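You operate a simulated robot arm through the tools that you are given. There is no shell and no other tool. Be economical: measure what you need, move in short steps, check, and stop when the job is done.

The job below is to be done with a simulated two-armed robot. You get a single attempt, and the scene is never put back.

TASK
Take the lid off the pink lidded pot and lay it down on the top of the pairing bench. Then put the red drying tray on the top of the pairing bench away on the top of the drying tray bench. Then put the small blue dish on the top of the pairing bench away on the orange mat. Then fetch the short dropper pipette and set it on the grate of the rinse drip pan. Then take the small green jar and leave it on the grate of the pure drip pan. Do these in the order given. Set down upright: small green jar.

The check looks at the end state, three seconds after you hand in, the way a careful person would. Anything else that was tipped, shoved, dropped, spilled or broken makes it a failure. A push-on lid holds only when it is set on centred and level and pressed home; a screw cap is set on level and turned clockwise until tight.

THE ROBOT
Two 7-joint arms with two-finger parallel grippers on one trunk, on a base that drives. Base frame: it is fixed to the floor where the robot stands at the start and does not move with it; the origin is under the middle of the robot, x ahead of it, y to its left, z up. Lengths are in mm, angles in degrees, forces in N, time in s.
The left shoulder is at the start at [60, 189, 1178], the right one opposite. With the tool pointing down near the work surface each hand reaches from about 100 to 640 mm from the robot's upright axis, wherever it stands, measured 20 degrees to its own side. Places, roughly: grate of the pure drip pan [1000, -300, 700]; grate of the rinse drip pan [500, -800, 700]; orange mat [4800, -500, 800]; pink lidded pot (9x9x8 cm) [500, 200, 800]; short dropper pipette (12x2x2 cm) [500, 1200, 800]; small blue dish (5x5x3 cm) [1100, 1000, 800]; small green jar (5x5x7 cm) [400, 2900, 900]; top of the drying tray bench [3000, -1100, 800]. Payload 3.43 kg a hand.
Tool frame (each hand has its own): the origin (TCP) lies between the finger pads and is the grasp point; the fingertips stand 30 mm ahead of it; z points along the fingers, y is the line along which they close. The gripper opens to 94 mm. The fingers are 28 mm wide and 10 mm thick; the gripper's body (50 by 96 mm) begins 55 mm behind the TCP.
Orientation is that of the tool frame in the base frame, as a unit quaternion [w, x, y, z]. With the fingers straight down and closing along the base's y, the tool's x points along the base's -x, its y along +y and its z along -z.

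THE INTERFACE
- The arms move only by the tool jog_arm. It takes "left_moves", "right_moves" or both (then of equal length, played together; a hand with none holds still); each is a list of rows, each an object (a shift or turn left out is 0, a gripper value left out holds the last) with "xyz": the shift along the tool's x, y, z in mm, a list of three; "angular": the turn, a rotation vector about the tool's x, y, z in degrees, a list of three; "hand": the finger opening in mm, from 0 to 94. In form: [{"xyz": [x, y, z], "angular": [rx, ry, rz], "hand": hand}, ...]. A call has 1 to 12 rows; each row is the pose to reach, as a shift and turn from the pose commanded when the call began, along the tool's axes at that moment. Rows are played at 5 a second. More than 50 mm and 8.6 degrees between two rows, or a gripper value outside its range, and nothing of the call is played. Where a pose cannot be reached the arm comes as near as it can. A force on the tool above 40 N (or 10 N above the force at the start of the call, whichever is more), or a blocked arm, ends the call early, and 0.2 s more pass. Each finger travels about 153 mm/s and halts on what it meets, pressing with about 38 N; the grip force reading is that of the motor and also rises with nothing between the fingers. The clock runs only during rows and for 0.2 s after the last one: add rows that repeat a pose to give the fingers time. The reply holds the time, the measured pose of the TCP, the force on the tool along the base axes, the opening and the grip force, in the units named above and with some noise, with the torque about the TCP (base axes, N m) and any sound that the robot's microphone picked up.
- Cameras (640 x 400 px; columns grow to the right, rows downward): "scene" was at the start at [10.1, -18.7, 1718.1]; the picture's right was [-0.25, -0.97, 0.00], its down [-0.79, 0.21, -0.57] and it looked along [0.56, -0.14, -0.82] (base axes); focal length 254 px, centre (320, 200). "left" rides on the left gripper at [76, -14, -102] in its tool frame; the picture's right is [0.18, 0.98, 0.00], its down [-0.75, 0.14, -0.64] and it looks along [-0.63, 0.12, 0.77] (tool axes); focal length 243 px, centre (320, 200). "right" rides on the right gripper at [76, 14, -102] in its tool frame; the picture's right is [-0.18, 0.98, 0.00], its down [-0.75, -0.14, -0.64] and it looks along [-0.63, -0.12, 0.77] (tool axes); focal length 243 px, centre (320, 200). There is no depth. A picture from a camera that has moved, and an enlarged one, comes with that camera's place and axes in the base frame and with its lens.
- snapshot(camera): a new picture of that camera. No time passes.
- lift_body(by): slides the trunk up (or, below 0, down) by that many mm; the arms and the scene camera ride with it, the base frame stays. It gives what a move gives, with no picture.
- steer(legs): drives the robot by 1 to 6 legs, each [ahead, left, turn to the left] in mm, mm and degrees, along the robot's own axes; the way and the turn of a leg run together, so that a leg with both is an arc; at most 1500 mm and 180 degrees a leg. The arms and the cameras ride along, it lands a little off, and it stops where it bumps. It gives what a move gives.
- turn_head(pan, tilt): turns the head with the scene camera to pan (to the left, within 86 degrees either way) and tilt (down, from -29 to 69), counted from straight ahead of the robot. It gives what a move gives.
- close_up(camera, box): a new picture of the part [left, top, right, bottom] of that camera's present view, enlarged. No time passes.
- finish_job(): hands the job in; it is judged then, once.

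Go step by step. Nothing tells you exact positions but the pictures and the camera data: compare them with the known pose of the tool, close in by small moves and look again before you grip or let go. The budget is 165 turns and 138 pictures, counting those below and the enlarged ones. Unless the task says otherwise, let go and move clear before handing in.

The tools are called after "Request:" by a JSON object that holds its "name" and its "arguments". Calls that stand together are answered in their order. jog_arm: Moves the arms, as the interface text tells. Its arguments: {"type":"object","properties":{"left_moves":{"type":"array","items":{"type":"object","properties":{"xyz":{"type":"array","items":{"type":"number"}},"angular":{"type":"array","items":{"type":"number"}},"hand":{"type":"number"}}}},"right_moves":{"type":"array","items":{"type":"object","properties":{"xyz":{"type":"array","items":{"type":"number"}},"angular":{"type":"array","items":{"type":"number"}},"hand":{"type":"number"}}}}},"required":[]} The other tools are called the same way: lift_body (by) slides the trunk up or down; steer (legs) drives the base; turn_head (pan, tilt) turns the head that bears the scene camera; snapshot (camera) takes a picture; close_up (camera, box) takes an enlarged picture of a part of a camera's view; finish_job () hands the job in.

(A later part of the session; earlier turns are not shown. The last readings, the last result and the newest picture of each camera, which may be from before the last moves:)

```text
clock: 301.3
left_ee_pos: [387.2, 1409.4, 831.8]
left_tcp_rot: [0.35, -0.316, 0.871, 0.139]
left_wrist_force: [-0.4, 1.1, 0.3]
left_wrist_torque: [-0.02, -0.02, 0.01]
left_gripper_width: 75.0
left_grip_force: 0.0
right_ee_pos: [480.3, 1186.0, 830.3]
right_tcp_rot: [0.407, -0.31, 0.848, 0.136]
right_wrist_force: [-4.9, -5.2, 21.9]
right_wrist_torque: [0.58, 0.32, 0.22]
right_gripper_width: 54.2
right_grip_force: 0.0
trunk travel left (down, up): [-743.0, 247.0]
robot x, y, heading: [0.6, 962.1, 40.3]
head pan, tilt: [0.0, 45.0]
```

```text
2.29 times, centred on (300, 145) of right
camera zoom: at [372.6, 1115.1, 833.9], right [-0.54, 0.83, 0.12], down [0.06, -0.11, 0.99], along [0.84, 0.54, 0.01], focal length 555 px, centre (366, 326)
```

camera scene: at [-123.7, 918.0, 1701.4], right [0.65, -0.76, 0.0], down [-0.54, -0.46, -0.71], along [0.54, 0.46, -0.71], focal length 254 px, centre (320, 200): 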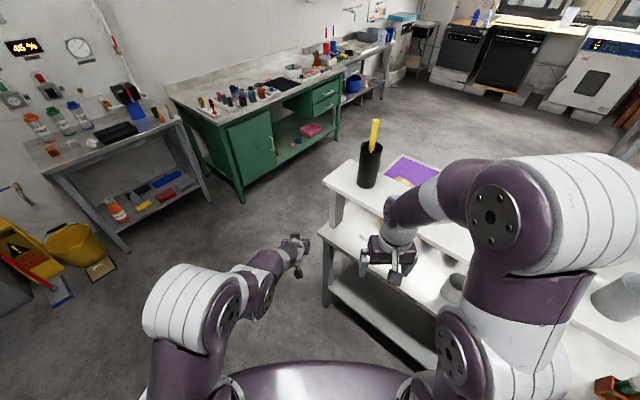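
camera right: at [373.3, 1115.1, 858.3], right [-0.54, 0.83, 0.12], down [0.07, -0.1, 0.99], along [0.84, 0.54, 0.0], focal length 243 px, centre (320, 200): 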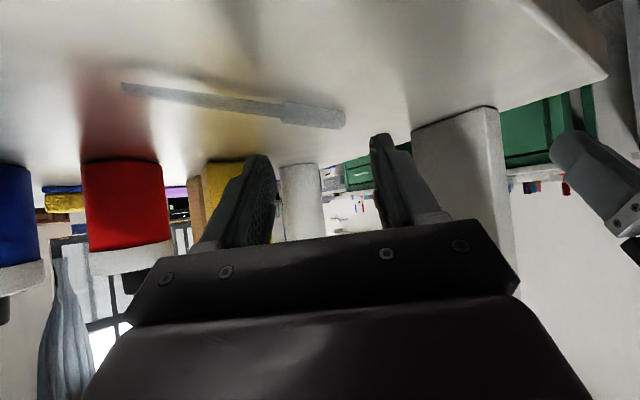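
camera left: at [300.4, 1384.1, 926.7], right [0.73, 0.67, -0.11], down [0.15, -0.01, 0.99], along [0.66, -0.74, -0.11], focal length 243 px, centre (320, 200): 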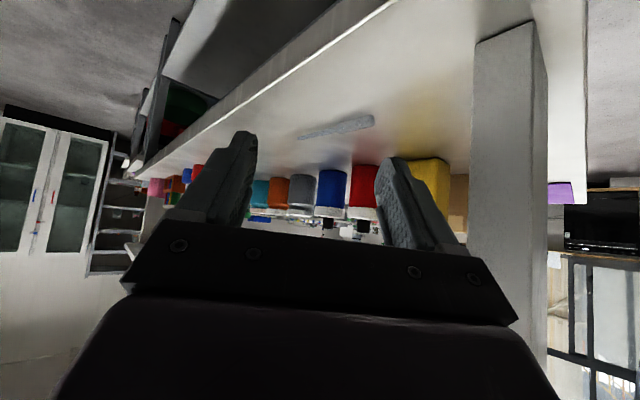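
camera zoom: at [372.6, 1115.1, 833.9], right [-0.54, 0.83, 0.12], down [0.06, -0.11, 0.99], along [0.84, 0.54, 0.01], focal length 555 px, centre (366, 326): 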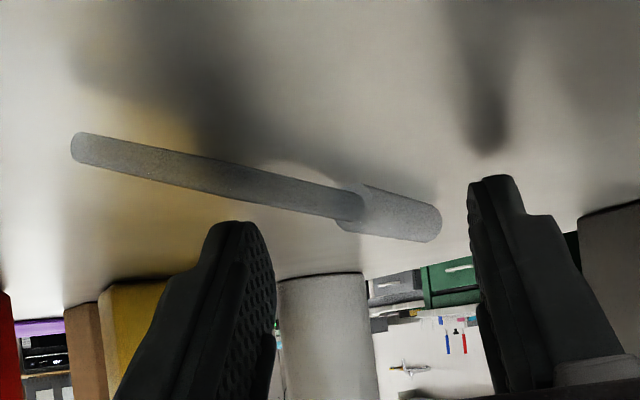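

The fingertips touch the bench while the bulb lies ~16 mm further ahead. I raise slightly, advance, and grip.

Request:
{"name": "lift_body", "arguments": {"by": 9}}

Request:
{"name": "steer", "arguments": {"legs": [[16, 0, 0]]}}

Request:
{"name": "lift_body", "arguments": {"by": -4}}

Request:
{"name": "jog_arm", "arguments": {"right_moves": [{"hand": 45}, {"hand": 30}, {"hand": 15}, {"hand": 5}, {"hand": 5}]}}

Request:
{"name": "close_up", "arguments": {"camera": "right", "box": [160, 60, 440, 230]}}

```text
clock: 301.9
left_ee_pos: [388.6, 1409.6, 840.2]
left_tcp_rot: [0.348, -0.317, 0.871, 0.139]
left_wrist_force: [-0.3, 0.1, -0.4]
left_wrist_torque: [0.0, -0.02, -0.01]
left_gripper_width: 74.9
left_grip_force: 0.0
right_ee_pos: [480.0, 1184.4, 834.1]
right_tcp_rot: [0.403, -0.311, 0.85, 0.134]
right_wrist_force: [0.2, -0.5, -0.8]
right_wrist_torque: [-0.01, -0.01, 0.02]
right_gripper_width: 55.0
right_grip_force: 0.1
trunk travel left (down, up): [-752.0, 238.0]
robot x, y, heading: [-3.5, 964.4, 40.7]
head pan, tilt: [0.0, 45.0]
```

```text
clock: 302.6
left_ee_pos: [400.3, 1418.8, 840.5]
left_tcp_rot: [0.348, -0.316, 0.871, 0.14]
left_wrist_force: [0.2, 0.5, -0.1]
left_wrist_torque: [0.01, -0.01, -0.01]
left_gripper_width: 75.1
left_grip_force: 0.0
right_ee_pos: [492.2, 1195.4, 835.7]
right_tcp_rot: [0.404, -0.31, 0.85, 0.134]
right_wrist_force: [0.7, 0.0, -0.6]
right_wrist_torque: [0.02, -0.02, -0.07]
right_gripper_width: 55.2
right_grip_force: 0.0
trunk travel left (down, up): [-752.0, 238.0]
robot x, y, heading: [11.8, 977.1, 40.2]
head pan, tilt: [0.0, 45.0]
```

```text
clock: 303.2
left_ee_pos: [400.1, 1420.2, 836.3]
left_tcp_rot: [0.347, -0.317, 0.871, 0.14]
left_wrist_force: [-0.4, 0.1, 0.2]
left_wrist_torque: [0.0, 0.05, 0.03]
left_gripper_width: 75.0
left_grip_force: 0.1
right_ee_pos: [492.9, 1196.0, 831.6]
right_tcp_rot: [0.403, -0.311, 0.85, 0.134]
right_wrist_force: [-0.1, 0.2, 0.5]
right_wrist_torque: [0.0, -0.03, -0.01]
right_gripper_width: 54.7
right_grip_force: 0.1
trunk travel left (down, up): [-748.0, 242.0]
robot x, y, heading: [12.2, 974.6, 40.4]
head pan, tilt: [0.0, 45.0]
```

```text
clock: 304.4
left_ee_pos: [400.8, 1420.6, 834.8]
left_tcp_rot: [0.349, -0.316, 0.871, 0.139]
left_wrist_force: [0.6, 0.8, 0.1]
left_wrist_torque: [0.01, 0.01, -0.03]
left_gripper_width: 75.1
left_grip_force: 0.0
right_ee_pos: [493.0, 1195.1, 832.1]
right_tcp_rot: [0.403, -0.311, 0.85, 0.134]
right_wrist_force: [0.2, 0.2, 0.5]
right_wrist_torque: [-0.02, 0.0, 0.02]
right_gripper_width: 6.6
right_grip_force: 38.0
trunk travel left (down, up): [-748.0, 242.0]
robot x, y, heading: [12.1, 976.6, 40.3]
head pan, tilt: [0.0, 45.0]
```

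```text
2.29 times, centred on (300, 145) of right
camera zoom: at [385.4, 1125.4, 836.3], right [-0.54, 0.83, 0.12], down [0.07, -0.1, 0.99], along [0.84, 0.54, 0.0], focal length 555 px, centre (366, 326)
```

zoom: 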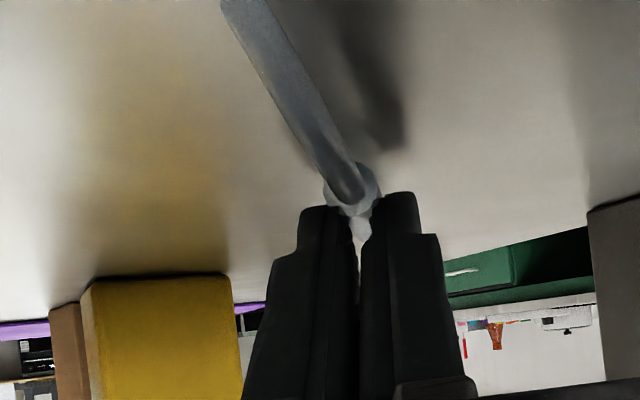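

Request:
{"name": "lift_body", "arguments": {"by": 12}}

Request:
{"name": "close_up", "arguments": {"camera": "right", "box": [160, 60, 440, 230]}}

```text
clock: 305.0
left_ee_pos: [401.0, 1421.4, 847.5]
left_tcp_rot: [0.348, -0.316, 0.872, 0.14]
left_wrist_force: [0.8, 0.1, -0.2]
left_wrist_torque: [0.0, 0.02, 0.02]
left_gripper_width: 74.9
left_grip_force: 0.1
right_ee_pos: [493.3, 1195.6, 843.5]
right_tcp_rot: [0.404, -0.311, 0.85, 0.135]
right_wrist_force: [-0.8, -0.4, 0.1]
right_wrist_torque: [0.01, -0.01, 0.0]
right_gripper_width: 6.4
right_grip_force: 38.0
trunk travel left (down, up): [-760.0, 230.0]
robot x, y, heading: [13.0, 977.4, 40.5]
head pan, tilt: [0.0, 45.0]
```

```text
2.29 times, centred on (300, 145) of right
camera zoom: at [385.4, 1125.4, 848.3], right [-0.54, 0.83, 0.12], down [0.07, -0.1, 0.99], along [0.84, 0.54, 0.0], focal length 555 px, centre (366, 326)
```

zoom: 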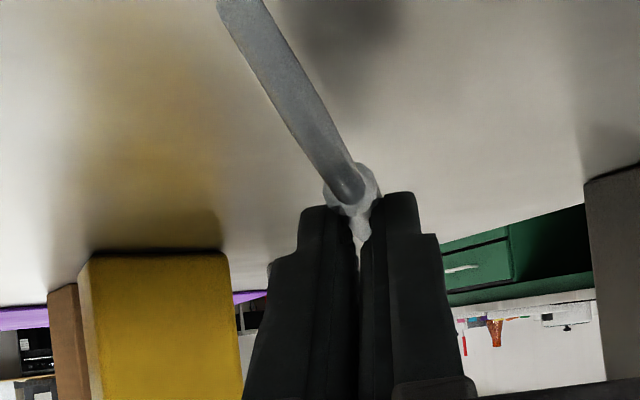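

Pipette is held and lifts. I back out, face forward and go to the rinse pan on the right.

Request:
{"name": "lift_body", "arguments": {"by": 30}}

Request:
{"name": "steer", "arguments": {"legs": [[-270, 0, 0], [0, 0, -40.4], [-90, -1400, 0]]}}

Request:
{"name": "turn_head", "arguments": {"pan": -15, "tilt": 45}}

Request:
{"name": "snapshot", "arguments": {"camera": "scene"}}

```text
clock: 305.7
left_ee_pos: [400.0, 1421.0, 878.1]
left_tcp_rot: [0.348, -0.316, 0.871, 0.139]
left_wrist_force: [0.0, 0.0, 0.4]
left_wrist_torque: [0.01, 0.02, 0.0]
left_gripper_width: 74.8
left_grip_force: 0.1
right_ee_pos: [495.0, 1196.3, 874.1]
right_tcp_rot: [0.404, -0.31, 0.85, 0.135]
right_wrist_force: [0.8, 1.2, -0.9]
right_wrist_torque: [0.02, 0.0, 0.03]
right_gripper_width: 6.1
right_grip_force: 38.4
trunk travel left (down, up): [-790.0, 200.0]
robot x, y, heading: [10.2, 974.8, 40.5]
head pan, tilt: [0.0, 45.0]
```

```text
clock: 316.1
left_ee_pos: [309.9, -516.3, 878.4]
left_tcp_rot: [0.375, 0.001, 0.927, 0.012]
left_wrist_force: [-0.5, -0.6, 0.9]
left_wrist_torque: [0.04, 0.01, -0.03]
left_gripper_width: 75.0
left_grip_force: 0.0
right_ee_pos: [235.4, -749.2, 873.7]
right_tcp_rot: [0.425, 0.0, 0.905, -0.012]
right_wrist_force: [-0.6, -0.7, -0.2]
right_wrist_torque: [-0.03, 0.02, -0.03]
right_gripper_width: 6.1
right_grip_force: 38.0
trunk travel left (down, up): [-790.0, 200.0]
robot x, y, heading: [-274.6, -607.8, 0.6]
head pan, tilt: [0.0, 45.0]
```

```text
clock: 316.9
left_ee_pos: [308.0, -516.4, 877.3]
left_tcp_rot: [0.374, 0.002, 0.927, 0.012]
left_wrist_force: [0.0, 0.1, 0.3]
left_wrist_torque: [-0.01, -0.02, -0.03]
left_gripper_width: 75.2
left_grip_force: 0.1
right_ee_pos: [234.7, -747.9, 873.3]
right_tcp_rot: [0.425, 0.0, 0.905, -0.012]
right_wrist_force: [-0.2, -0.6, 0.6]
right_wrist_torque: [0.0, 0.0, 0.03]
right_gripper_width: 6.3
right_grip_force: 37.9
trunk travel left (down, up): [-790.0, 200.0]
robot x, y, heading: [-276.5, -607.5, 0.6]
head pan, tilt: [-15.0, 45.0]
```

```text
26 pictures are left
camera scene: at [-256.6, -628.0, 1671.4], right [-0.25, -0.97, 0.0], down [-0.68, 0.18, -0.71], along [0.68, -0.18, -0.71], focal length 254 px, centre (320, 200)
```

scene: 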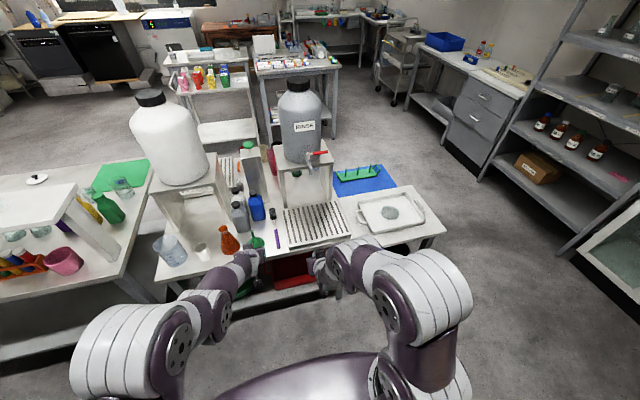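

Request:
{"name": "jog_arm", "arguments": {"left_moves": [{"xyz": [-10, 0, -45], "angular": [0, 7, 0], "hand": 75}, {"xyz": [-22, 5, -90], "angular": [0, 14, 0]}, {"xyz": [-33, 10, -135], "angular": [0, 21, 0]}, {"xyz": [-44, 15, -180], "angular": [0, 28, 0]}, {"xyz": [-55, 20, -225], "angular": [0, 35, 0]}, {"xyz": [-67, 20, -270], "angular": [0, 42, 0]}]}}

Request:
{"name": "steer", "arguments": {"legs": [[0, -55, -0.6], [200, 0, 0]]}}

Request:
{"name": "snapshot", "arguments": {"camera": "right"}}

Request:
{"name": "snapshot", "arguments": {"camera": "scene"}}

```text
clock: 318.3
left_ee_pos: [169.1, -503.2, 1120.7]
left_tcp_rot: [0.018, -0.003, 1.0, 0.012]
left_wrist_force: [-0.6, 0.1, -0.9]
left_wrist_torque: [-0.02, -0.04, -0.01]
left_gripper_width: 75.0
left_grip_force: 0.1
right_ee_pos: [236.1, -747.7, 873.2]
right_tcp_rot: [0.426, 0.0, 0.905, -0.012]
right_wrist_force: [-0.1, 0.0, 0.0]
right_wrist_torque: [0.03, 0.0, -0.01]
right_gripper_width: 6.4
right_grip_force: 37.7
trunk travel left (down, up): [-790.0, 200.0]
robot x, y, heading: [-272.3, -604.8, 0.2]
head pan, tilt: [-15.0, 45.0]
```

```text
clock: 320.4
left_ee_pos: [369.7, -563.0, 1120.2]
left_tcp_rot: [0.017, 0.003, 1.0, 0.012]
left_wrist_force: [0.4, -0.1, 0.8]
left_wrist_torque: [0.04, -0.01, 0.01]
left_gripper_width: 74.8
left_grip_force: 0.1
right_ee_pos: [432.9, -810.0, 872.7]
right_tcp_rot: [0.425, 0.005, 0.905, -0.014]
right_wrist_force: [0.9, 0.6, 1.2]
right_wrist_torque: [-0.02, 0.01, -0.01]
right_gripper_width: 6.0
right_grip_force: 37.9
trunk travel left (down, up): [-790.0, 200.0]
robot x, y, heading: [-77.2, -665.5, -0.3]
head pan, tilt: [-15.0, 45.0]
```

```text
25 pictures are left
camera right: at [305.2, -792.8, 878.3], right [0.14, 0.98, 0.12], down [-0.02, -0.12, 0.99], along [0.99, -0.14, 0.0], focal length 243 px, centre (320, 200)
```

right: 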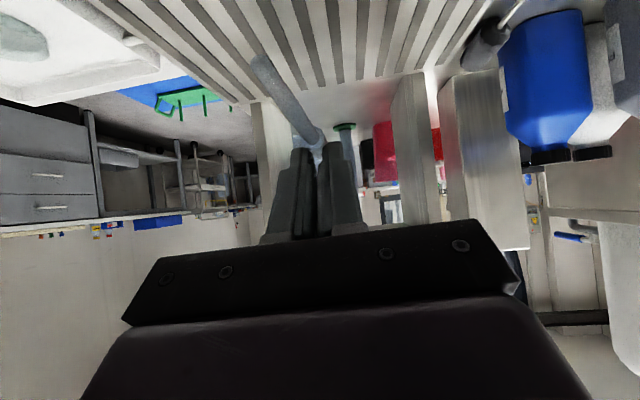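

```text
24 pictures are left
camera scene: at [-57.6, -685.0, 1671.5], right [-0.26, -0.96, 0.0], down [-0.68, 0.19, -0.71], along [0.68, -0.19, -0.71], focal length 254 px, centre (320, 200)
```

scene: 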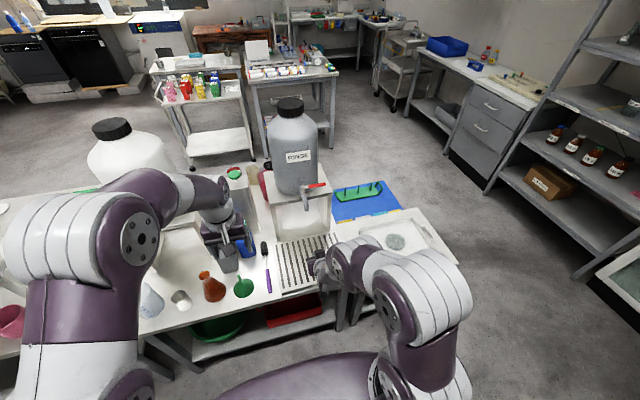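

Request:
{"name": "steer", "arguments": {"legs": [[95, 10, 0]]}}

Request:
{"name": "lift_body", "arguments": {"by": -98}}

Request:
{"name": "snapshot", "arguments": {"camera": "right"}}

```text
clock: 321.6
left_ee_pos: [464.9, -554.6, 1119.6]
left_tcp_rot: [0.016, 0.002, 1.0, 0.011]
left_wrist_force: [0.2, 0.8, 0.7]
left_wrist_torque: [0.01, 0.0, 0.01]
left_gripper_width: 75.1
left_grip_force: 0.1
right_ee_pos: [528.6, -798.9, 873.6]
right_tcp_rot: [0.425, 0.005, 0.905, -0.015]
right_wrist_force: [0.1, -0.1, -0.4]
right_wrist_torque: [0.0, 0.0, 0.01]
right_gripper_width: 6.5
right_grip_force: 37.9
trunk travel left (down, up): [-790.0, 200.0]
robot x, y, heading: [21.9, -652.6, -0.2]
head pan, tilt: [-15.0, 45.0]
```

```text
clock: 322.9
left_ee_pos: [465.4, -553.2, 1021.7]
left_tcp_rot: [0.019, 0.002, 1.0, 0.011]
left_wrist_force: [-0.1, -0.5, -0.4]
left_wrist_torque: [0.0, 0.01, -0.01]
left_gripper_width: 75.1
left_grip_force: 0.1
right_ee_pos: [527.6, -800.0, 776.2]
right_tcp_rot: [0.426, 0.004, 0.905, -0.014]
right_wrist_force: [0.4, -0.2, -0.3]
right_wrist_torque: [0.0, 0.04, -0.02]
right_gripper_width: 6.6
right_grip_force: 37.6
trunk travel left (down, up): [-692.0, 298.0]
robot x, y, heading: [21.8, -655.6, 0.1]
head pan, tilt: [-15.0, 45.0]
```

```text
23 pictures are left
camera right: at [400.4, -783.2, 780.4], right [0.14, 0.98, 0.12], down [-0.02, -0.12, 0.99], along [0.99, -0.14, 0.0], focal length 243 px, centre (320, 200)
```

right: 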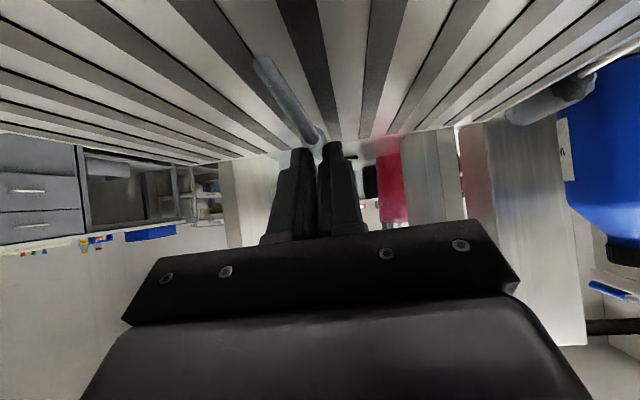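

Request:
{"name": "jog_arm", "arguments": {"left_moves": [{"xyz": [30, 0, -40]}, {"xyz": [60, 0, -80]}]}}

Request:
{"name": "lift_body", "arguments": {"by": -16}}

Request:
{"name": "lift_body", "arguments": {"by": -5}}

Request:
{"name": "lift_body", "arguments": {"by": -3}}

```text
clock: 323.5
left_ee_pos: [401.7, -555.8, 1100.5]
left_tcp_rot: [0.017, 0.003, 1.0, 0.012]
left_wrist_force: [0.3, 0.8, -0.2]
left_wrist_torque: [-0.01, 0.0, 0.01]
left_gripper_width: 75.2
left_grip_force: 0.1
right_ee_pos: [528.0, -799.7, 775.9]
right_tcp_rot: [0.425, 0.006, 0.905, -0.015]
right_wrist_force: [-0.4, 0.3, -0.4]
right_wrist_torque: [-0.02, -0.02, 0.01]
right_gripper_width: 6.5
right_grip_force: 37.8
trunk travel left (down, up): [-692.0, 298.0]
robot x, y, heading: [19.8, -651.6, -0.4]
head pan, tilt: [-15.0, 45.0]
```

```text
clock: 324.1
left_ee_pos: [401.9, -555.4, 1084.5]
left_tcp_rot: [0.018, 0.002, 1.0, 0.011]
left_wrist_force: [-0.9, 0.5, 0.6]
left_wrist_torque: [0.0, -0.02, 0.0]
left_gripper_width: 75.1
left_grip_force: 0.0
right_ee_pos: [528.7, -800.2, 762.2]
right_tcp_rot: [0.428, 0.004, 0.904, -0.013]
right_wrist_force: [0.1, 0.9, 14.3]
right_wrist_torque: [-0.02, -0.63, -0.03]
right_gripper_width: 6.3
right_grip_force: 38.5
trunk travel left (down, up): [-676.0, 314.0]
robot x, y, heading: [17.5, -653.9, -0.2]
head pan, tilt: [-15.0, 45.0]
```

```text
clock: 324.7
left_ee_pos: [399.0, -554.2, 1079.4]
left_tcp_rot: [0.019, 0.002, 1.0, 0.011]
left_wrist_force: [0.5, 0.1, -0.3]
left_wrist_torque: [0.02, -0.01, 0.01]
left_gripper_width: 74.9
left_grip_force: 0.0
right_ee_pos: [529.7, -799.0, 758.8]
right_tcp_rot: [0.431, 0.005, 0.902, -0.014]
right_wrist_force: [0.8, -1.0, 37.2]
right_wrist_torque: [0.04, -0.65, -0.1]
right_gripper_width: 6.5
right_grip_force: 38.4
trunk travel left (down, up): [-671.0, 319.0]
robot x, y, heading: [20.6, -654.3, -0.0]
head pan, tilt: [-15.0, 45.0]
```

```text
clock: 325.0
left_ee_pos: [400.7, -555.7, 1078.6]
left_tcp_rot: [0.018, 0.003, 1.0, 0.011]
left_wrist_force: [-0.3, 0.3, 0.0]
left_wrist_torque: [0.0, 0.01, 0.02]
left_gripper_width: 75.1
left_grip_force: 0.0
right_ee_pos: [533.3, -798.7, 761.2]
right_tcp_rot: [0.435, 0.005, 0.901, -0.014]
right_wrist_force: [-11.8, 2.5, 24.3]
right_wrist_torque: [0.11, 0.03, 0.04]
right_gripper_width: 6.5
right_grip_force: 37.9
trunk travel left (down, up): [-670.0, 320.0]
robot x, y, heading: [22.0, -653.7, -0.4]
head pan, tilt: [-15.0, 45.0]
stopped: the force on the tool passed its limit (the readings are from after the stop); the commanded pose is now the measured one
```

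Request:
{"name": "lift_body", "arguments": {"by": 5}}

Request:
{"name": "close_up", "arguments": {"camera": "right", "box": [160, 20, 440, 210]}}

```text
clock: 325.6
left_ee_pos: [401.3, -554.9, 1082.7]
left_tcp_rot: [0.017, 0.001, 1.0, 0.011]
left_wrist_force: [0.8, 0.1, 0.2]
left_wrist_torque: [0.02, -0.02, 0.06]
left_gripper_width: 74.9
left_grip_force: 0.0
right_ee_pos: [530.9, -799.5, 761.0]
right_tcp_rot: [0.43, 0.005, 0.903, -0.014]
right_wrist_force: [0.0, 0.1, 0.3]
right_wrist_torque: [-0.02, 0.02, 0.0]
right_gripper_width: 6.2
right_grip_force: 37.8
trunk travel left (down, up): [-675.0, 315.0]
robot x, y, heading: [23.1, -652.5, -0.4]
head pan, tilt: [-15.0, 45.0]
```

```text
2.11 times, centred on (300, 115) of right
camera zoom: at [403.3, -783.0, 764.9], right [0.14, 0.98, 0.12], down [-0.03, -0.12, 0.99], along [0.99, -0.14, 0.01], focal length 511 px, centre (362, 379)
```

zoom: 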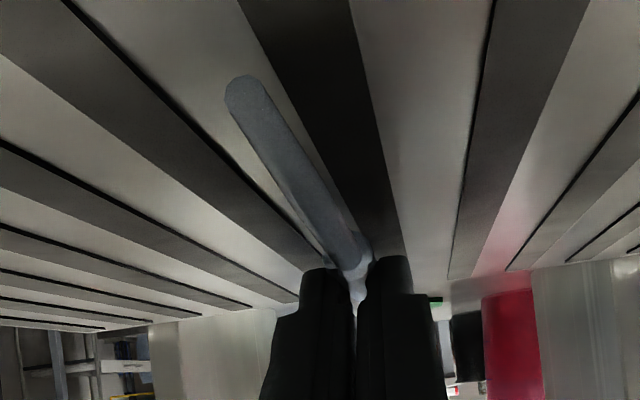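

Request:
{"name": "lift_body", "arguments": {"by": -2}}

Request:
{"name": "jog_arm", "arguments": {"right_moves": [{"hand": 12}, {"hand": 22}, {"hand": 34}, {"hand": 45}, {"hand": 45}]}}

Request:
{"name": "lift_body", "arguments": {"by": 60}}

Request:
{"name": "snapshot", "arguments": {"camera": "right"}}

```text
clock: 326.1
left_ee_pos: [402.5, -554.9, 1080.7]
left_tcp_rot: [0.018, 0.003, 1.0, 0.011]
left_wrist_force: [0.7, 0.4, 0.0]
left_wrist_torque: [0.0, 0.0, 0.01]
left_gripper_width: 75.1
left_grip_force: 0.0
right_ee_pos: [531.9, -800.7, 760.5]
right_tcp_rot: [0.43, 0.006, 0.903, -0.015]
right_wrist_force: [-1.2, 0.4, 0.6]
right_wrist_torque: [-0.02, -0.02, -0.01]
right_gripper_width: 6.5
right_grip_force: 38.3
trunk travel left (down, up): [-673.0, 317.0]
robot x, y, heading: [18.7, -656.8, -0.5]
head pan, tilt: [-15.0, 45.0]
```

```text
clock: 327.3
left_ee_pos: [402.9, -555.1, 1080.4]
left_tcp_rot: [0.017, 0.003, 1.0, 0.011]
left_wrist_force: [-0.3, 0.0, -0.3]
left_wrist_torque: [0.01, 0.01, 0.0]
left_gripper_width: 75.0
left_grip_force: 0.0
right_ee_pos: [531.2, -798.9, 760.9]
right_tcp_rot: [0.431, 0.005, 0.902, -0.015]
right_wrist_force: [-0.5, -0.5, -0.1]
right_wrist_torque: [-0.01, 0.01, -0.03]
right_gripper_width: 45.1
right_grip_force: 0.1
trunk travel left (down, up): [-673.0, 317.0]
robot x, y, heading: [17.4, -654.6, -0.4]
head pan, tilt: [-15.0, 45.0]
```

```text
clock: 328.3
left_ee_pos: [402.5, -555.0, 1141.0]
left_tcp_rot: [0.018, 0.003, 1.0, 0.011]
left_wrist_force: [-0.1, 0.0, 0.6]
left_wrist_torque: [0.0, -0.01, 0.01]
left_gripper_width: 74.9
left_grip_force: 0.1
right_ee_pos: [531.7, -799.5, 820.4]
right_tcp_rot: [0.43, 0.006, 0.903, -0.015]
right_wrist_force: [-0.1, 0.6, -0.2]
right_wrist_torque: [0.05, 0.0, -0.01]
right_gripper_width: 45.0
right_grip_force: 0.2
trunk travel left (down, up): [-733.0, 257.0]
robot x, y, heading: [19.4, -649.7, -0.4]
head pan, tilt: [-15.0, 45.0]
```

```text
21 pictures are left
camera right: at [404.2, -782.8, 823.3], right [0.14, 0.98, 0.12], down [-0.03, -0.12, 0.99], along [0.99, -0.14, 0.01], focal length 243 px, centre (320, 200)
```

right: 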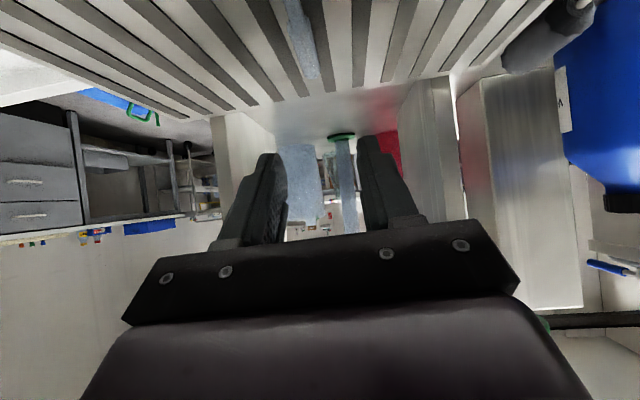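

Pipette lies on the rinse grate. I fold the right hand back, then drive to the jar table.

Request:
{"name": "steer", "arguments": {"legs": [[-290, 0, 0]]}}

Request:
{"name": "jog_arm", "arguments": {"right_moves": [{"xyz": [-13, 0, -40], "angular": [0, 7, 0]}, {"xyz": [-26, 0, -80], "angular": [0, 14, 0]}, {"xyz": [-40, 0, -120], "angular": [0, 21, 0]}, {"xyz": [-53, 0, -160], "angular": [0, 28, 0]}, {"xyz": [-66, 0, -200], "angular": [0, 35, 0]}, {"xyz": [-80, 0, -240], "angular": [0, 42, 0]}, {"xyz": [-93, 0, -280], "angular": [0, 49, 0]}]}}

Request:
{"name": "steer", "arguments": {"legs": [[0, 1500, 0.4], [0, 1150, 0], [0, 0, 90], [0, -750, 0]]}}

Request:
{"name": "turn_head", "arguments": {"pan": 5, "tilt": 40}}

Request:
{"name": "snapshot", "arguments": {"camera": "scene"}}

```text
clock: 330.3
left_ee_pos: [111.6, -554.8, 1141.0]
left_tcp_rot: [0.018, 0.004, 1.0, 0.011]
left_wrist_force: [1.0, -0.3, -0.5]
left_wrist_torque: [0.01, 0.02, 0.03]
left_gripper_width: 74.9
left_grip_force: 0.0
right_ee_pos: [240.4, -798.1, 819.8]
right_tcp_rot: [0.431, 0.007, 0.902, -0.015]
right_wrist_force: [-0.4, 0.0, -0.4]
right_wrist_torque: [0.01, 0.0, 0.01]
right_gripper_width: 44.8
right_grip_force: 0.1
trunk travel left (down, up): [-733.0, 257.0]
robot x, y, heading: [-272.6, -651.5, -0.3]
head pan, tilt: [-15.0, 45.0]
```

```text
clock: 331.9
left_ee_pos: [110.6, -555.5, 1141.7]
left_tcp_rot: [0.018, 0.004, 1.0, 0.011]
left_wrist_force: [-0.3, -0.5, 0.2]
left_wrist_torque: [-0.01, -0.02, 0.03]
left_gripper_width: 75.0
left_grip_force: 0.0
right_ee_pos: [79.7, -790.9, 1070.3]
right_tcp_rot: [0.017, 0.012, 1.0, -0.01]
right_wrist_force: [-0.2, -0.2, -0.8]
right_wrist_torque: [-0.03, -0.05, 0.0]
right_gripper_width: 45.2
right_grip_force: 0.0
right hand out of reach, approached as far as the arm can: row 5
trunk travel left (down, up): [-733.0, 257.0]
robot x, y, heading: [-270.7, -653.9, -0.5]
head pan, tilt: [-15.0, 45.0]
```

```text
clock: 352.2
left_ee_pos: [355.0, 2379.9, 1141.0]
left_tcp_rot: [-0.004, 0.712, -0.702, -0.021]
left_wrist_force: [0.9, 0.8, -0.2]
left_wrist_torque: [0.0, -0.01, 0.02]
left_gripper_width: 75.0
left_grip_force: 0.0
right_ee_pos: [590.2, 2355.1, 1070.7]
right_tcp_rot: [-0.02, 0.707, -0.706, -0.006]
right_wrist_force: [0.3, -0.9, 0.4]
right_wrist_torque: [0.04, -0.02, 0.03]
right_gripper_width: 45.1
right_grip_force: 0.1
trunk travel left (down, up): [-733.0, 257.0]
robot x, y, heading: [459.4, 1998.1, 90.9]
head pan, tilt: [-15.0, 45.0]
```

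```text
clock: 353.1
left_ee_pos: [353.9, 2379.7, 1139.9]
left_tcp_rot: [-0.005, 0.713, -0.701, -0.021]
left_wrist_force: [-0.7, 0.8, -0.1]
left_wrist_torque: [0.02, -0.02, -0.01]
left_gripper_width: 75.2
left_grip_force: 0.1
right_ee_pos: [591.5, 2355.1, 1070.1]
right_tcp_rot: [-0.021, 0.707, -0.707, -0.005]
right_wrist_force: [0.2, -0.8, 0.0]
right_wrist_torque: [-0.01, -0.02, -0.02]
right_gripper_width: 44.9
right_grip_force: 0.1
trunk travel left (down, up): [-733.0, 257.0]
robot x, y, heading: [465.3, 1999.4, 90.9]
head pan, tilt: [5.0, 40.0]
```

```text
20 pictures are left
camera scene: at [453.7, 2022.6, 1621.8], right [0.99, 0.1, 0.0], down [0.07, -0.64, -0.77], along [-0.08, 0.76, -0.64], focal length 254 px, centre (320, 200)
```

scene: 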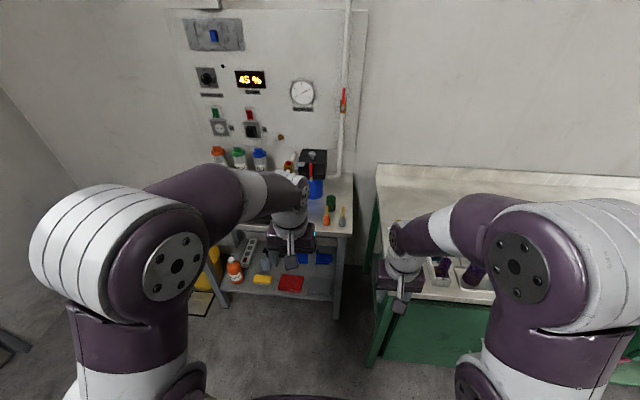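

Request:
{"name": "close_up", "arguments": {"camera": "scene", "box": [240, 140, 400, 260]}}

```text
3.33 times, centred on (320, 200) of scene
camera zoom: at [453.7, 2022.6, 1621.8], right [0.99, 0.1, 0.0], down [0.07, -0.64, -0.77], along [-0.08, 0.76, -0.64], focal length 846 px, centre (320, 200)
```

zoom: 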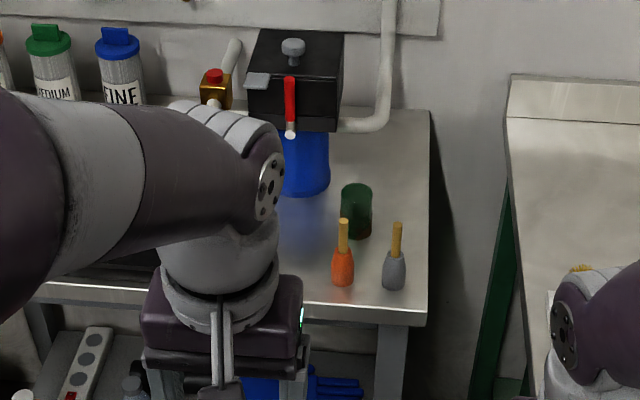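

Jar at about (413,2868), table z≈850, with the grinder just left and brushes in front. I move the left hand above and in front of it and look.

Request:
{"name": "steer", "arguments": {"legs": [[330, -59, -0.9]]}}

Request:
{"name": "jog_arm", "arguments": {"left_moves": [{"xyz": [-40, 0, 0], "hand": 66}, {"xyz": [-80, 0, 20]}, {"xyz": [-115, 0, 50]}]}}

Request:
{"name": "snapshot", "arguments": {"camera": "left"}}

Request:
{"name": "close_up", "arguments": {"camera": "scene", "box": [220, 140, 420, 280]}}

```text
clock: 355.3
left_ee_pos: [440.5, 2678.0, 1142.4]
left_tcp_rot: [0.008, -0.684, 0.729, 0.02]
left_wrist_force: [0.5, -0.7, 0.0]
left_wrist_torque: [0.03, 0.0, -0.01]
left_gripper_width: 75.0
left_grip_force: 0.1
right_ee_pos: [675.2, 2635.7, 1071.9]
right_tcp_rot: [0.022, -0.679, 0.734, 0.004]
right_wrist_force: [0.6, -0.4, -0.3]
right_wrist_torque: [0.03, -0.01, -0.02]
right_gripper_width: 45.1
right_grip_force: 0.1
trunk travel left (down, up): [-733.0, 257.0]
robot x, y, heading: [523.2, 2293.4, 86.4]
head pan, tilt: [5.0, 40.0]
```

```text
clock: 356.1
left_ee_pos: [451.6, 2797.3, 1090.7]
left_tcp_rot: [0.004, -0.684, 0.729, 0.02]
left_wrist_force: [0.2, 0.0, 0.7]
left_wrist_torque: [-0.06, 0.0, -0.04]
left_gripper_width: 66.0
left_grip_force: 0.0
left hand out of reach, approached as far as the arm can: row 1, 2, 3
right_ee_pos: [679.7, 2638.6, 1070.1]
right_tcp_rot: [0.019, -0.678, 0.734, 0.004]
right_wrist_force: [0.0, 1.0, -1.0]
right_wrist_torque: [-0.02, 0.04, -0.01]
right_gripper_width: 45.0
right_grip_force: 0.1
trunk travel left (down, up): [-733.0, 257.0]
robot x, y, heading: [521.2, 2291.8, 86.2]
head pan, tilt: [5.0, 40.0]
```

```text
18 pictures are left
camera left: at [463.8, 2716.5, 1189.6], right [-0.99, -0.12, 0.02], down [-0.08, 0.74, 0.67], along [-0.1, 0.66, -0.74], focal length 243 px, centre (320, 200)
```

left: 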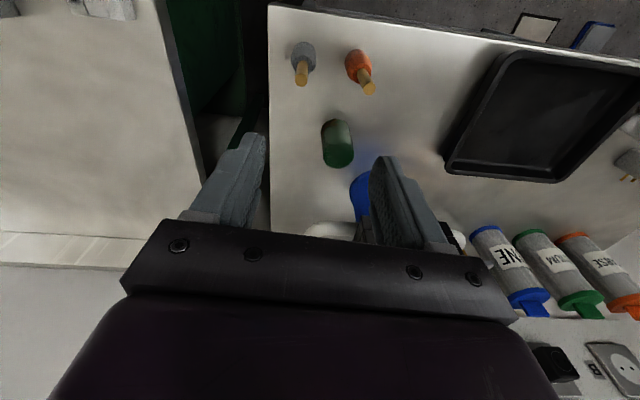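

```text
2.86 times, centred on (320, 210) of scene
camera zoom: at [517.1, 2320.1, 1621.8], right [1.0, 0.02, 0.0], down [0.01, -0.64, -0.76], along [-0.02, 0.76, -0.64], focal length 726 px, centre (320, 171)
```

zoom: 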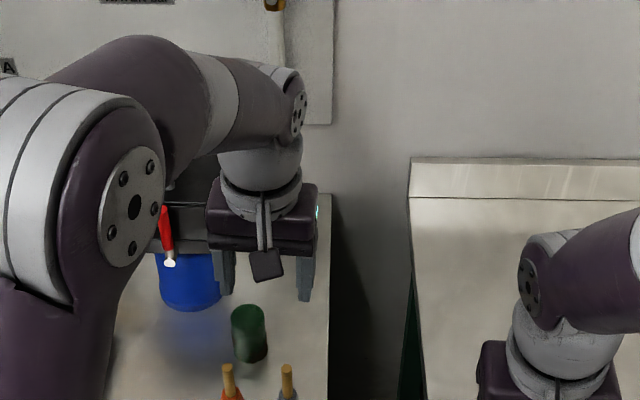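

Request:
{"name": "steer", "arguments": {"legs": [[0, 0, 3.8], [55, 6, 0]]}}

Request:
{"name": "snapshot", "arguments": {"camera": "left"}}

```text
clock: 356.8
left_ee_pos: [449.6, 2792.9, 1092.1]
left_tcp_rot: [0.005, -0.686, 0.727, 0.02]
left_wrist_force: [0.0, 0.6, 0.4]
left_wrist_torque: [0.01, -0.02, 0.04]
left_gripper_width: 66.0
left_grip_force: 0.1
right_ee_pos: [677.6, 2636.2, 1069.0]
right_tcp_rot: [0.021, -0.68, 0.733, 0.005]
right_wrist_force: [0.3, -0.2, 1.0]
right_wrist_torque: [-0.02, -0.02, 0.02]
right_gripper_width: 44.8
right_grip_force: 0.0
trunk travel left (down, up): [-733.0, 257.0]
robot x, y, heading: [523.9, 2285.5, 86.7]
head pan, tilt: [5.0, 40.0]
stopped in leg 1: the robot was blocked; the commanded pose is now the measured one
```

```text
16 pictures are left
camera left: at [461.3, 2712.7, 1190.5], right [-0.99, -0.13, 0.02], down [-0.08, 0.74, 0.67], along [-0.1, 0.66, -0.74], focal length 243 px, centre (320, 200)
```

left: 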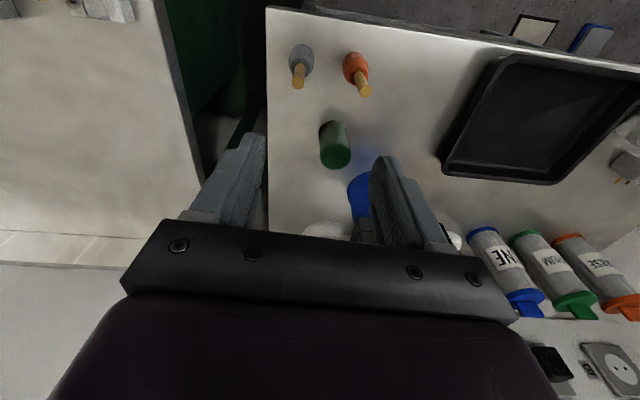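

The base is bumping the green bench on the right. I back off, shift left and use the right hand instead.

Request:
{"name": "steer", "arguments": {"legs": [[-80, 0, 0], [0, 245, 0], [0, 0, 3.3]]}}

Request:
{"name": "jog_arm", "arguments": {"left_moves": [{"xyz": [40, 0, -20]}, {"xyz": [80, 0, -40]}, {"xyz": [120, 0, -50]}, {"xyz": [150, 0, -60]}], "right_moves": [{"xyz": [-40, 0, -10], "hand": 70}, {"xyz": [-80, 0, -20]}, {"xyz": [-110, 0, -20]}, {"xyz": [-140, 0, -20]}]}}

Request:
{"name": "steer", "arguments": {"legs": [[90, 0, 0]]}}

Request:
{"name": "snapshot", "arguments": {"camera": "right"}}

```text
clock: 359.7
left_ee_pos: [174.6, 2724.6, 1093.9]
left_tcp_rot: [0.004, -0.706, 0.707, 0.021]
left_wrist_force: [-0.2, -0.4, -0.3]
left_wrist_torque: [-0.01, -0.01, 0.01]
left_gripper_width: 66.1
left_grip_force: 0.0
right_ee_pos: [413.0, 2580.5, 1068.7]
right_tcp_rot: [0.02, -0.701, 0.713, 0.005]
right_wrist_force: [0.2, 0.2, -0.2]
right_wrist_torque: [-0.01, 0.03, -0.03]
right_gripper_width: 44.9
right_grip_force: 0.1
trunk travel left (down, up): [-733.0, 257.0]
robot x, y, heading: [274.4, 2227.6, 90.0]
head pan, tilt: [5.0, 40.0]
```

```text
clock: 360.7
left_ee_pos: [175.8, 2570.8, 1147.4]
left_tcp_rot: [0.004, -0.706, 0.708, 0.02]
left_wrist_force: [0.6, -0.2, 0.7]
left_wrist_torque: [-0.02, 0.0, -0.06]
left_gripper_width: 66.1
left_grip_force: 0.1
right_ee_pos: [413.4, 2719.7, 1095.8]
right_tcp_rot: [0.019, -0.701, 0.713, 0.005]
right_wrist_force: [0.3, -0.2, -0.1]
right_wrist_torque: [0.02, -0.01, -0.01]
right_gripper_width: 70.2
right_grip_force: 0.0
trunk travel left (down, up): [-733.0, 257.0]
robot x, y, heading: [273.9, 2227.2, 89.9]
head pan, tilt: [5.0, 40.0]
```

```text
clock: 361.8
left_ee_pos: [173.9, 2661.8, 1147.8]
left_tcp_rot: [0.004, -0.706, 0.708, 0.02]
left_wrist_force: [0.0, -0.3, 0.6]
left_wrist_torque: [0.02, 0.0, 0.02]
left_gripper_width: 66.0
left_grip_force: 0.1
right_ee_pos: [413.7, 2809.7, 1094.7]
right_tcp_rot: [0.02, -0.701, 0.713, 0.005]
right_wrist_force: [0.7, 0.4, 0.8]
right_wrist_torque: [0.01, 0.02, 0.01]
right_gripper_width: 70.1
right_grip_force: 0.1
trunk travel left (down, up): [-733.0, 257.0]
robot x, y, heading: [278.0, 2315.6, 89.9]
head pan, tilt: [5.0, 40.0]
```

```text
15 pictures are left
camera right: at [394.6, 2730.6, 1192.8], right [-0.98, 0.2, -0.01], down [0.14, 0.73, 0.67], along [0.15, 0.66, -0.74], focal length 243 px, centre (320, 200)
```

right: 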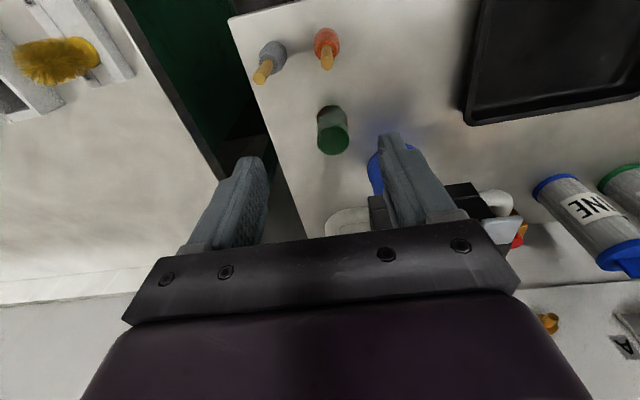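

Request:
{"name": "jog_arm", "arguments": {"right_moves": [{"xyz": [-35, 0, 10]}, {"xyz": [-64, 0, 45]}, {"xyz": [-64, 0, 90]}, {"xyz": [-64, 0, 130]}]}}

Request:
{"name": "snapshot", "arguments": {"camera": "right"}}

```text
clock: 362.8
left_ee_pos: [174.2, 2662.5, 1146.7]
left_tcp_rot: [0.004, -0.706, 0.708, 0.02]
left_wrist_force: [0.8, 1.0, 0.2]
left_wrist_torque: [-0.01, 0.01, 0.01]
left_gripper_width: 65.7
left_grip_force: 0.1
right_ee_pos: [416.9, 2879.6, 966.0]
right_tcp_rot: [0.02, -0.701, 0.713, 0.005]
right_wrist_force: [1.3, 0.4, -0.8]
right_wrist_torque: [0.02, 0.0, -0.01]
right_gripper_width: 70.0
right_grip_force: 0.0
right hand out of reach, approached as far as the arm can: row 1, 2
trunk travel left (down, up): [-733.0, 257.0]
robot x, y, heading: [274.3, 2315.0, 90.0]
head pan, tilt: [5.0, 40.0]
```

```text
14 pictures are left
camera right: at [399.1, 2799.3, 1063.8], right [-0.98, 0.2, -0.01], down [0.14, 0.73, 0.67], along [0.15, 0.66, -0.74], focal length 243 px, centre (320, 200)
```

right: 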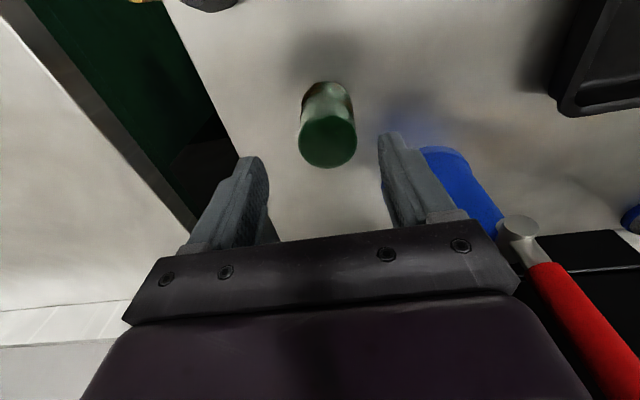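

Request:
{"name": "jog_arm", "arguments": {"right_moves": [{"xyz": [2, 3, 35]}, {"xyz": [2, 3, 70]}]}}

Request:
{"name": "jog_arm", "arguments": {"right_moves": [{"hand": 58}, {"hand": 46}, {"hand": 38}, {"hand": 38}, {"hand": 38}]}}

Request:
{"name": "snapshot", "arguments": {"camera": "right"}}

```text
clock: 363.4
left_ee_pos: [173.6, 2663.7, 1146.9]
left_tcp_rot: [0.004, -0.706, 0.708, 0.021]
left_wrist_force: [-0.4, 0.0, 0.2]
left_wrist_torque: [0.02, 0.0, 0.01]
left_gripper_width: 66.1
left_grip_force: 0.1
right_ee_pos: [415.2, 2880.3, 895.7]
right_tcp_rot: [0.02, -0.701, 0.713, 0.005]
right_wrist_force: [0.7, 0.3, -0.3]
right_wrist_torque: [0.05, 0.02, 0.0]
right_gripper_width: 69.8
right_grip_force: 0.1
trunk travel left (down, up): [-733.0, 257.0]
robot x, y, heading: [276.3, 2313.8, 89.8]
head pan, tilt: [5.0, 40.0]
```

```text
clock: 364.6
left_ee_pos: [173.4, 2662.0, 1146.2]
left_tcp_rot: [0.004, -0.706, 0.708, 0.022]
left_wrist_force: [0.2, -0.5, -0.1]
left_wrist_torque: [-0.01, 0.05, -0.01]
left_gripper_width: 65.9
left_grip_force: 0.0
right_ee_pos: [417.1, 2878.5, 897.0]
right_tcp_rot: [0.02, -0.701, 0.713, 0.005]
right_wrist_force: [0.1, -0.3, 0.1]
right_wrist_torque: [-0.01, -0.02, 0.0]
right_gripper_width: 42.2
right_grip_force: 38.4
trunk travel left (down, up): [-733.0, 257.0]
robot x, y, heading: [276.8, 2316.5, 89.6]
head pan, tilt: [5.0, 40.0]
```

```text
13 pictures are left
camera right: at [397.1, 2799.8, 994.6], right [-0.98, 0.2, -0.01], down [0.14, 0.73, 0.67], along [0.15, 0.66, -0.74], focal length 243 px, centre (320, 200)
```

right: 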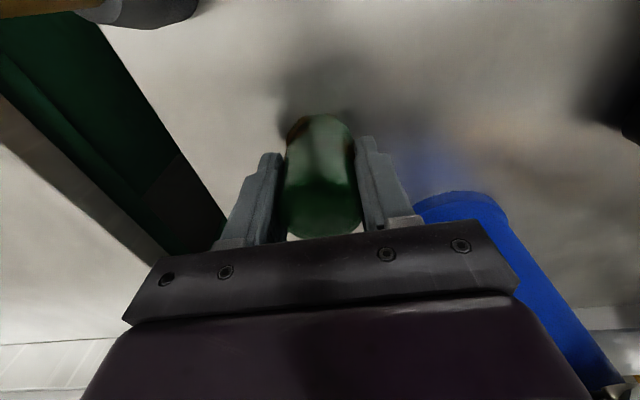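

Jar gripped. Lift, back away, and carry it round to the far side of the pure-pan bench.

Request:
{"name": "jog_arm", "arguments": {"right_moves": [{"xyz": [0, 0, -45]}, {"xyz": [0, 0, -90]}, {"xyz": [20, 0, -130]}, {"xyz": [60, 0, -150]}]}}

Request:
{"name": "steer", "arguments": {"legs": [[-330, 0, 0], [0, 0, 90], [-1450, 0, 0], [0, 1500, 0], [0, 700, 0]]}}

Request:
{"name": "turn_head", "arguments": {"pan": 0, "tilt": 48}}

Request:
{"name": "snapshot", "arguments": {"camera": "scene"}}

```text
clock: 365.6
left_ee_pos: [174.0, 2659.2, 1147.6]
left_tcp_rot: [0.005, -0.707, 0.707, 0.022]
left_wrist_force: [0.6, 0.4, -0.2]
left_wrist_torque: [0.02, -0.01, -0.02]
left_gripper_width: 65.7
left_grip_force: 0.1
right_ee_pos: [410.5, 2811.3, 1048.0]
right_tcp_rot: [0.021, -0.701, 0.713, 0.007]
right_wrist_force: [-0.4, 0.4, 0.8]
right_wrist_torque: [0.03, -0.03, 0.01]
right_gripper_width: 42.3
right_grip_force: 38.1
trunk travel left (down, up): [-733.0, 257.0]
robot x, y, heading: [273.9, 2311.9, 89.8]
head pan, tilt: [5.0, 40.0]
```

```text
clock: 388.9
left_ee_pos: [1373.1, -308.8, 1146.9]
left_tcp_rot: [0.011, 1.0, -0.003, -0.018]
left_wrist_force: [1.0, -0.3, -0.6]
left_wrist_torque: [0.02, -0.01, -0.01]
left_gripper_width: 65.9
left_grip_force: 0.0
right_ee_pos: [1221.9, -72.0, 1046.0]
right_tcp_rot: [-0.011, 1.0, -0.011, -0.018]
right_wrist_force: [-0.2, 0.3, -0.7]
right_wrist_torque: [-0.04, 0.03, -0.01]
right_gripper_width: 42.4
right_grip_force: 37.9
trunk travel left (down, up): [-733.0, 257.0]
robot x, y, heading: [1717.3, -210.3, 179.6]
head pan, tilt: [5.0, 40.0]
```

```text
clock: 389.6
left_ee_pos: [1371.9, -309.8, 1146.2]
left_tcp_rot: [0.012, 1.0, -0.002, -0.019]
left_wrist_force: [-0.5, -1.4, -0.4]
left_wrist_torque: [-0.01, 0.04, -0.03]
left_gripper_width: 66.1
left_grip_force: 0.0
right_ee_pos: [1220.7, -70.7, 1044.8]
right_tcp_rot: [-0.011, 1.0, -0.012, -0.018]
right_wrist_force: [-0.3, -0.7, -0.8]
right_wrist_torque: [0.0, 0.0, -0.02]
right_gripper_width: 42.3
right_grip_force: 37.9
trunk travel left (down, up): [-733.0, 257.0]
robot x, y, heading: [1722.3, -211.8, 179.9]
head pan, tilt: [0.0, 48.0]
```

```text
12 pictures are left
camera scene: at [1700.2, -211.2, 1610.4], right [0.01, 1.0, 0.0], down [0.74, -0.01, -0.67], along [-0.67, 0.01, -0.74], focal length 254 px, centre (320, 200)
```

scene: 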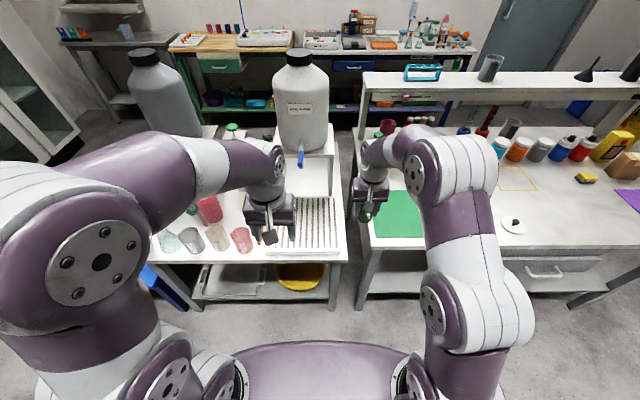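

Request:
{"name": "steer", "arguments": {"legs": [[0, 189, 0], [130, 0, 0]]}}

Request:
{"name": "jog_arm", "arguments": {"right_moves": [{"xyz": [-15, 0, 45]}, {"xyz": [-30, 0, 90]}, {"xyz": [-30, 0, 135]}, {"xyz": [-30, 0, 180]}]}}

Request:
{"name": "snapshot", "arguments": {"camera": "right"}}

Request:
{"name": "close_up", "arguments": {"camera": "scene", "box": [240, 130, 440, 290]}}

```text
clock: 392.0
left_ee_pos: [1242.7, -496.2, 1146.8]
left_tcp_rot: [0.011, 1.0, -0.002, -0.019]
left_wrist_force: [0.4, 0.6, 0.8]
left_wrist_torque: [-0.01, -0.01, -0.01]
left_gripper_width: 66.3
left_grip_force: 0.0
right_ee_pos: [1089.8, -260.2, 1045.6]
right_tcp_rot: [-0.01, 1.0, -0.01, -0.018]
right_wrist_force: [0.4, -0.1, 0.1]
right_wrist_torque: [0.01, -0.04, -0.01]
right_gripper_width: 42.4
right_grip_force: 37.8
trunk travel left (down, up): [-733.0, 257.0]
robot x, y, heading: [1590.1, -400.4, 179.7]
head pan, tilt: [0.0, 48.0]
```

```text
clock: 392.6
left_ee_pos: [1243.7, -496.7, 1148.4]
left_tcp_rot: [0.011, 1.0, -0.003, -0.019]
left_wrist_force: [-0.5, 0.1, -0.2]
left_wrist_torque: [0.03, -0.03, -0.03]
left_gripper_width: 66.0
left_grip_force: 0.2
right_ee_pos: [1057.1, -258.1, 967.4]
right_tcp_rot: [-0.009, 1.0, -0.011, -0.026]
right_wrist_force: [21.4, 0.5, 20.2]
right_wrist_torque: [-0.28, 2.14, 0.34]
right_gripper_width: 42.4
right_grip_force: 38.3
trunk travel left (down, up): [-733.0, 257.0]
robot x, y, heading: [1586.5, -397.6, 179.7]
head pan, tilt: [0.0, 48.0]
stopped in row 3 (right hand): the force on the tool passed its limit (the readings are from after the stop); the commanded pose is now the measured one
```

```text
11 pictures are left
camera right: at [1137.6, -276.3, 1064.8], right [-0.21, -0.98, -0.01], down [-0.72, 0.14, 0.68], along [-0.67, 0.15, -0.73], focal length 243 px, centre (320, 200)
```

right: 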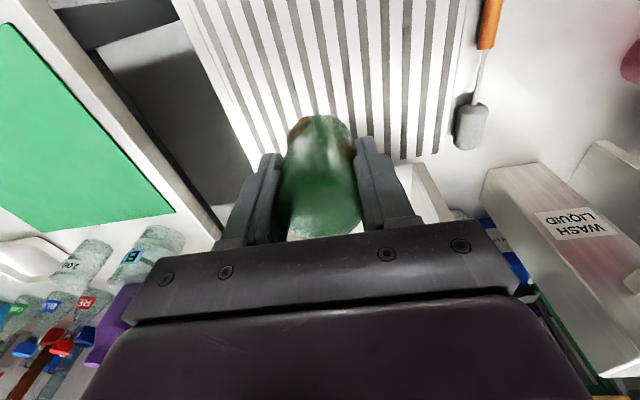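

```text
2.50 times, centred on (340, 210) of scene
camera zoom: at [1572.9, -399.4, 1610.5], right [0.01, 1.0, 0.0], down [0.74, 0.0, -0.67], along [-0.67, 0.0, -0.74], focal length 635 px, centre (270, 175)
```

zoom: 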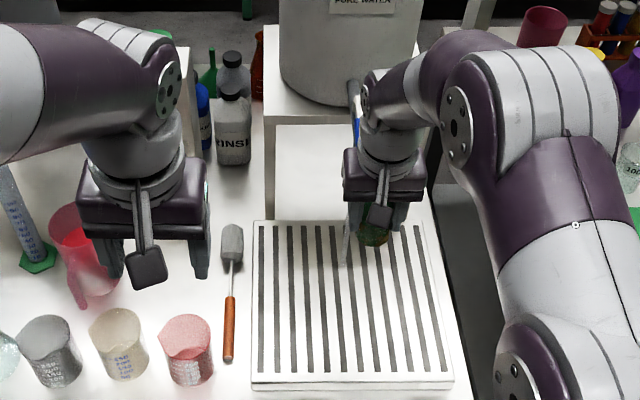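

The hand brushed the bottle's tap above the grate. I retreat toward the near edge, and check.

Request:
{"name": "jog_arm", "arguments": {"right_moves": [{"xyz": [20, 0, -4]}, {"xyz": [45, 10, -8]}, {"xyz": [66, 40, -8]}]}}

Request:
{"name": "close_up", "arguments": {"camera": "scene", "box": [240, 100, 440, 290]}}

Request:
{"name": "snapshot", "arguments": {"camera": "right"}}

```text
clock: 393.4
left_ee_pos: [1239.3, -499.4, 1146.6]
left_tcp_rot: [0.011, 1.0, -0.004, -0.017]
left_wrist_force: [0.1, -0.6, -0.1]
left_wrist_torque: [0.02, 0.01, -0.01]
left_gripper_width: 66.1
left_grip_force: 0.1
right_ee_pos: [1119.4, -300.2, 970.4]
right_tcp_rot: [-0.011, 1.0, -0.01, -0.024]
right_wrist_force: [-0.6, -0.4, 0.1]
right_wrist_torque: [0.03, 0.0, -0.03]
right_gripper_width: 42.4
right_grip_force: 38.3
trunk travel left (down, up): [-733.0, 257.0]
robot x, y, heading: [1585.8, -397.1, 179.7]
head pan, tilt: [0.0, 48.0]
```

```text
2.11 times, centred on (340, 195) of scene
camera zoom: at [1567.9, -400.7, 1610.3], right [0.01, 1.0, 0.0], down [0.74, 0.0, -0.67], along [-0.67, 0.01, -0.74], focal length 535 px, centre (278, 210)
```

zoom: 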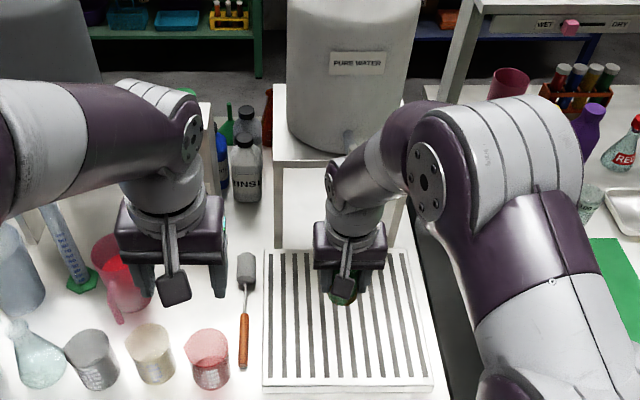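

```text
8 pictures are left
camera right: at [1199.9, -318.3, 1066.3], right [-0.21, -0.98, -0.01], down [-0.72, 0.14, 0.68], along [-0.66, 0.15, -0.73], focal length 243 px, centre (320, 200)
```

right: 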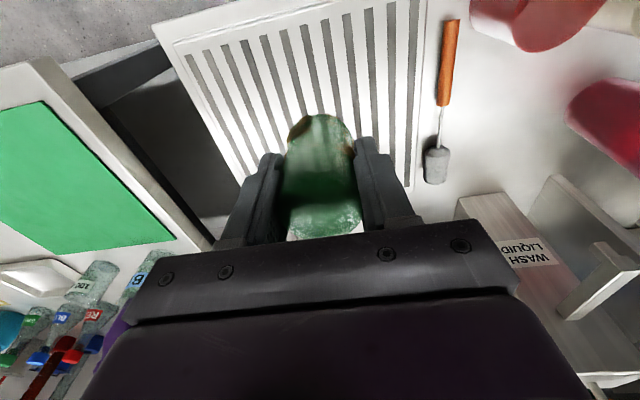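

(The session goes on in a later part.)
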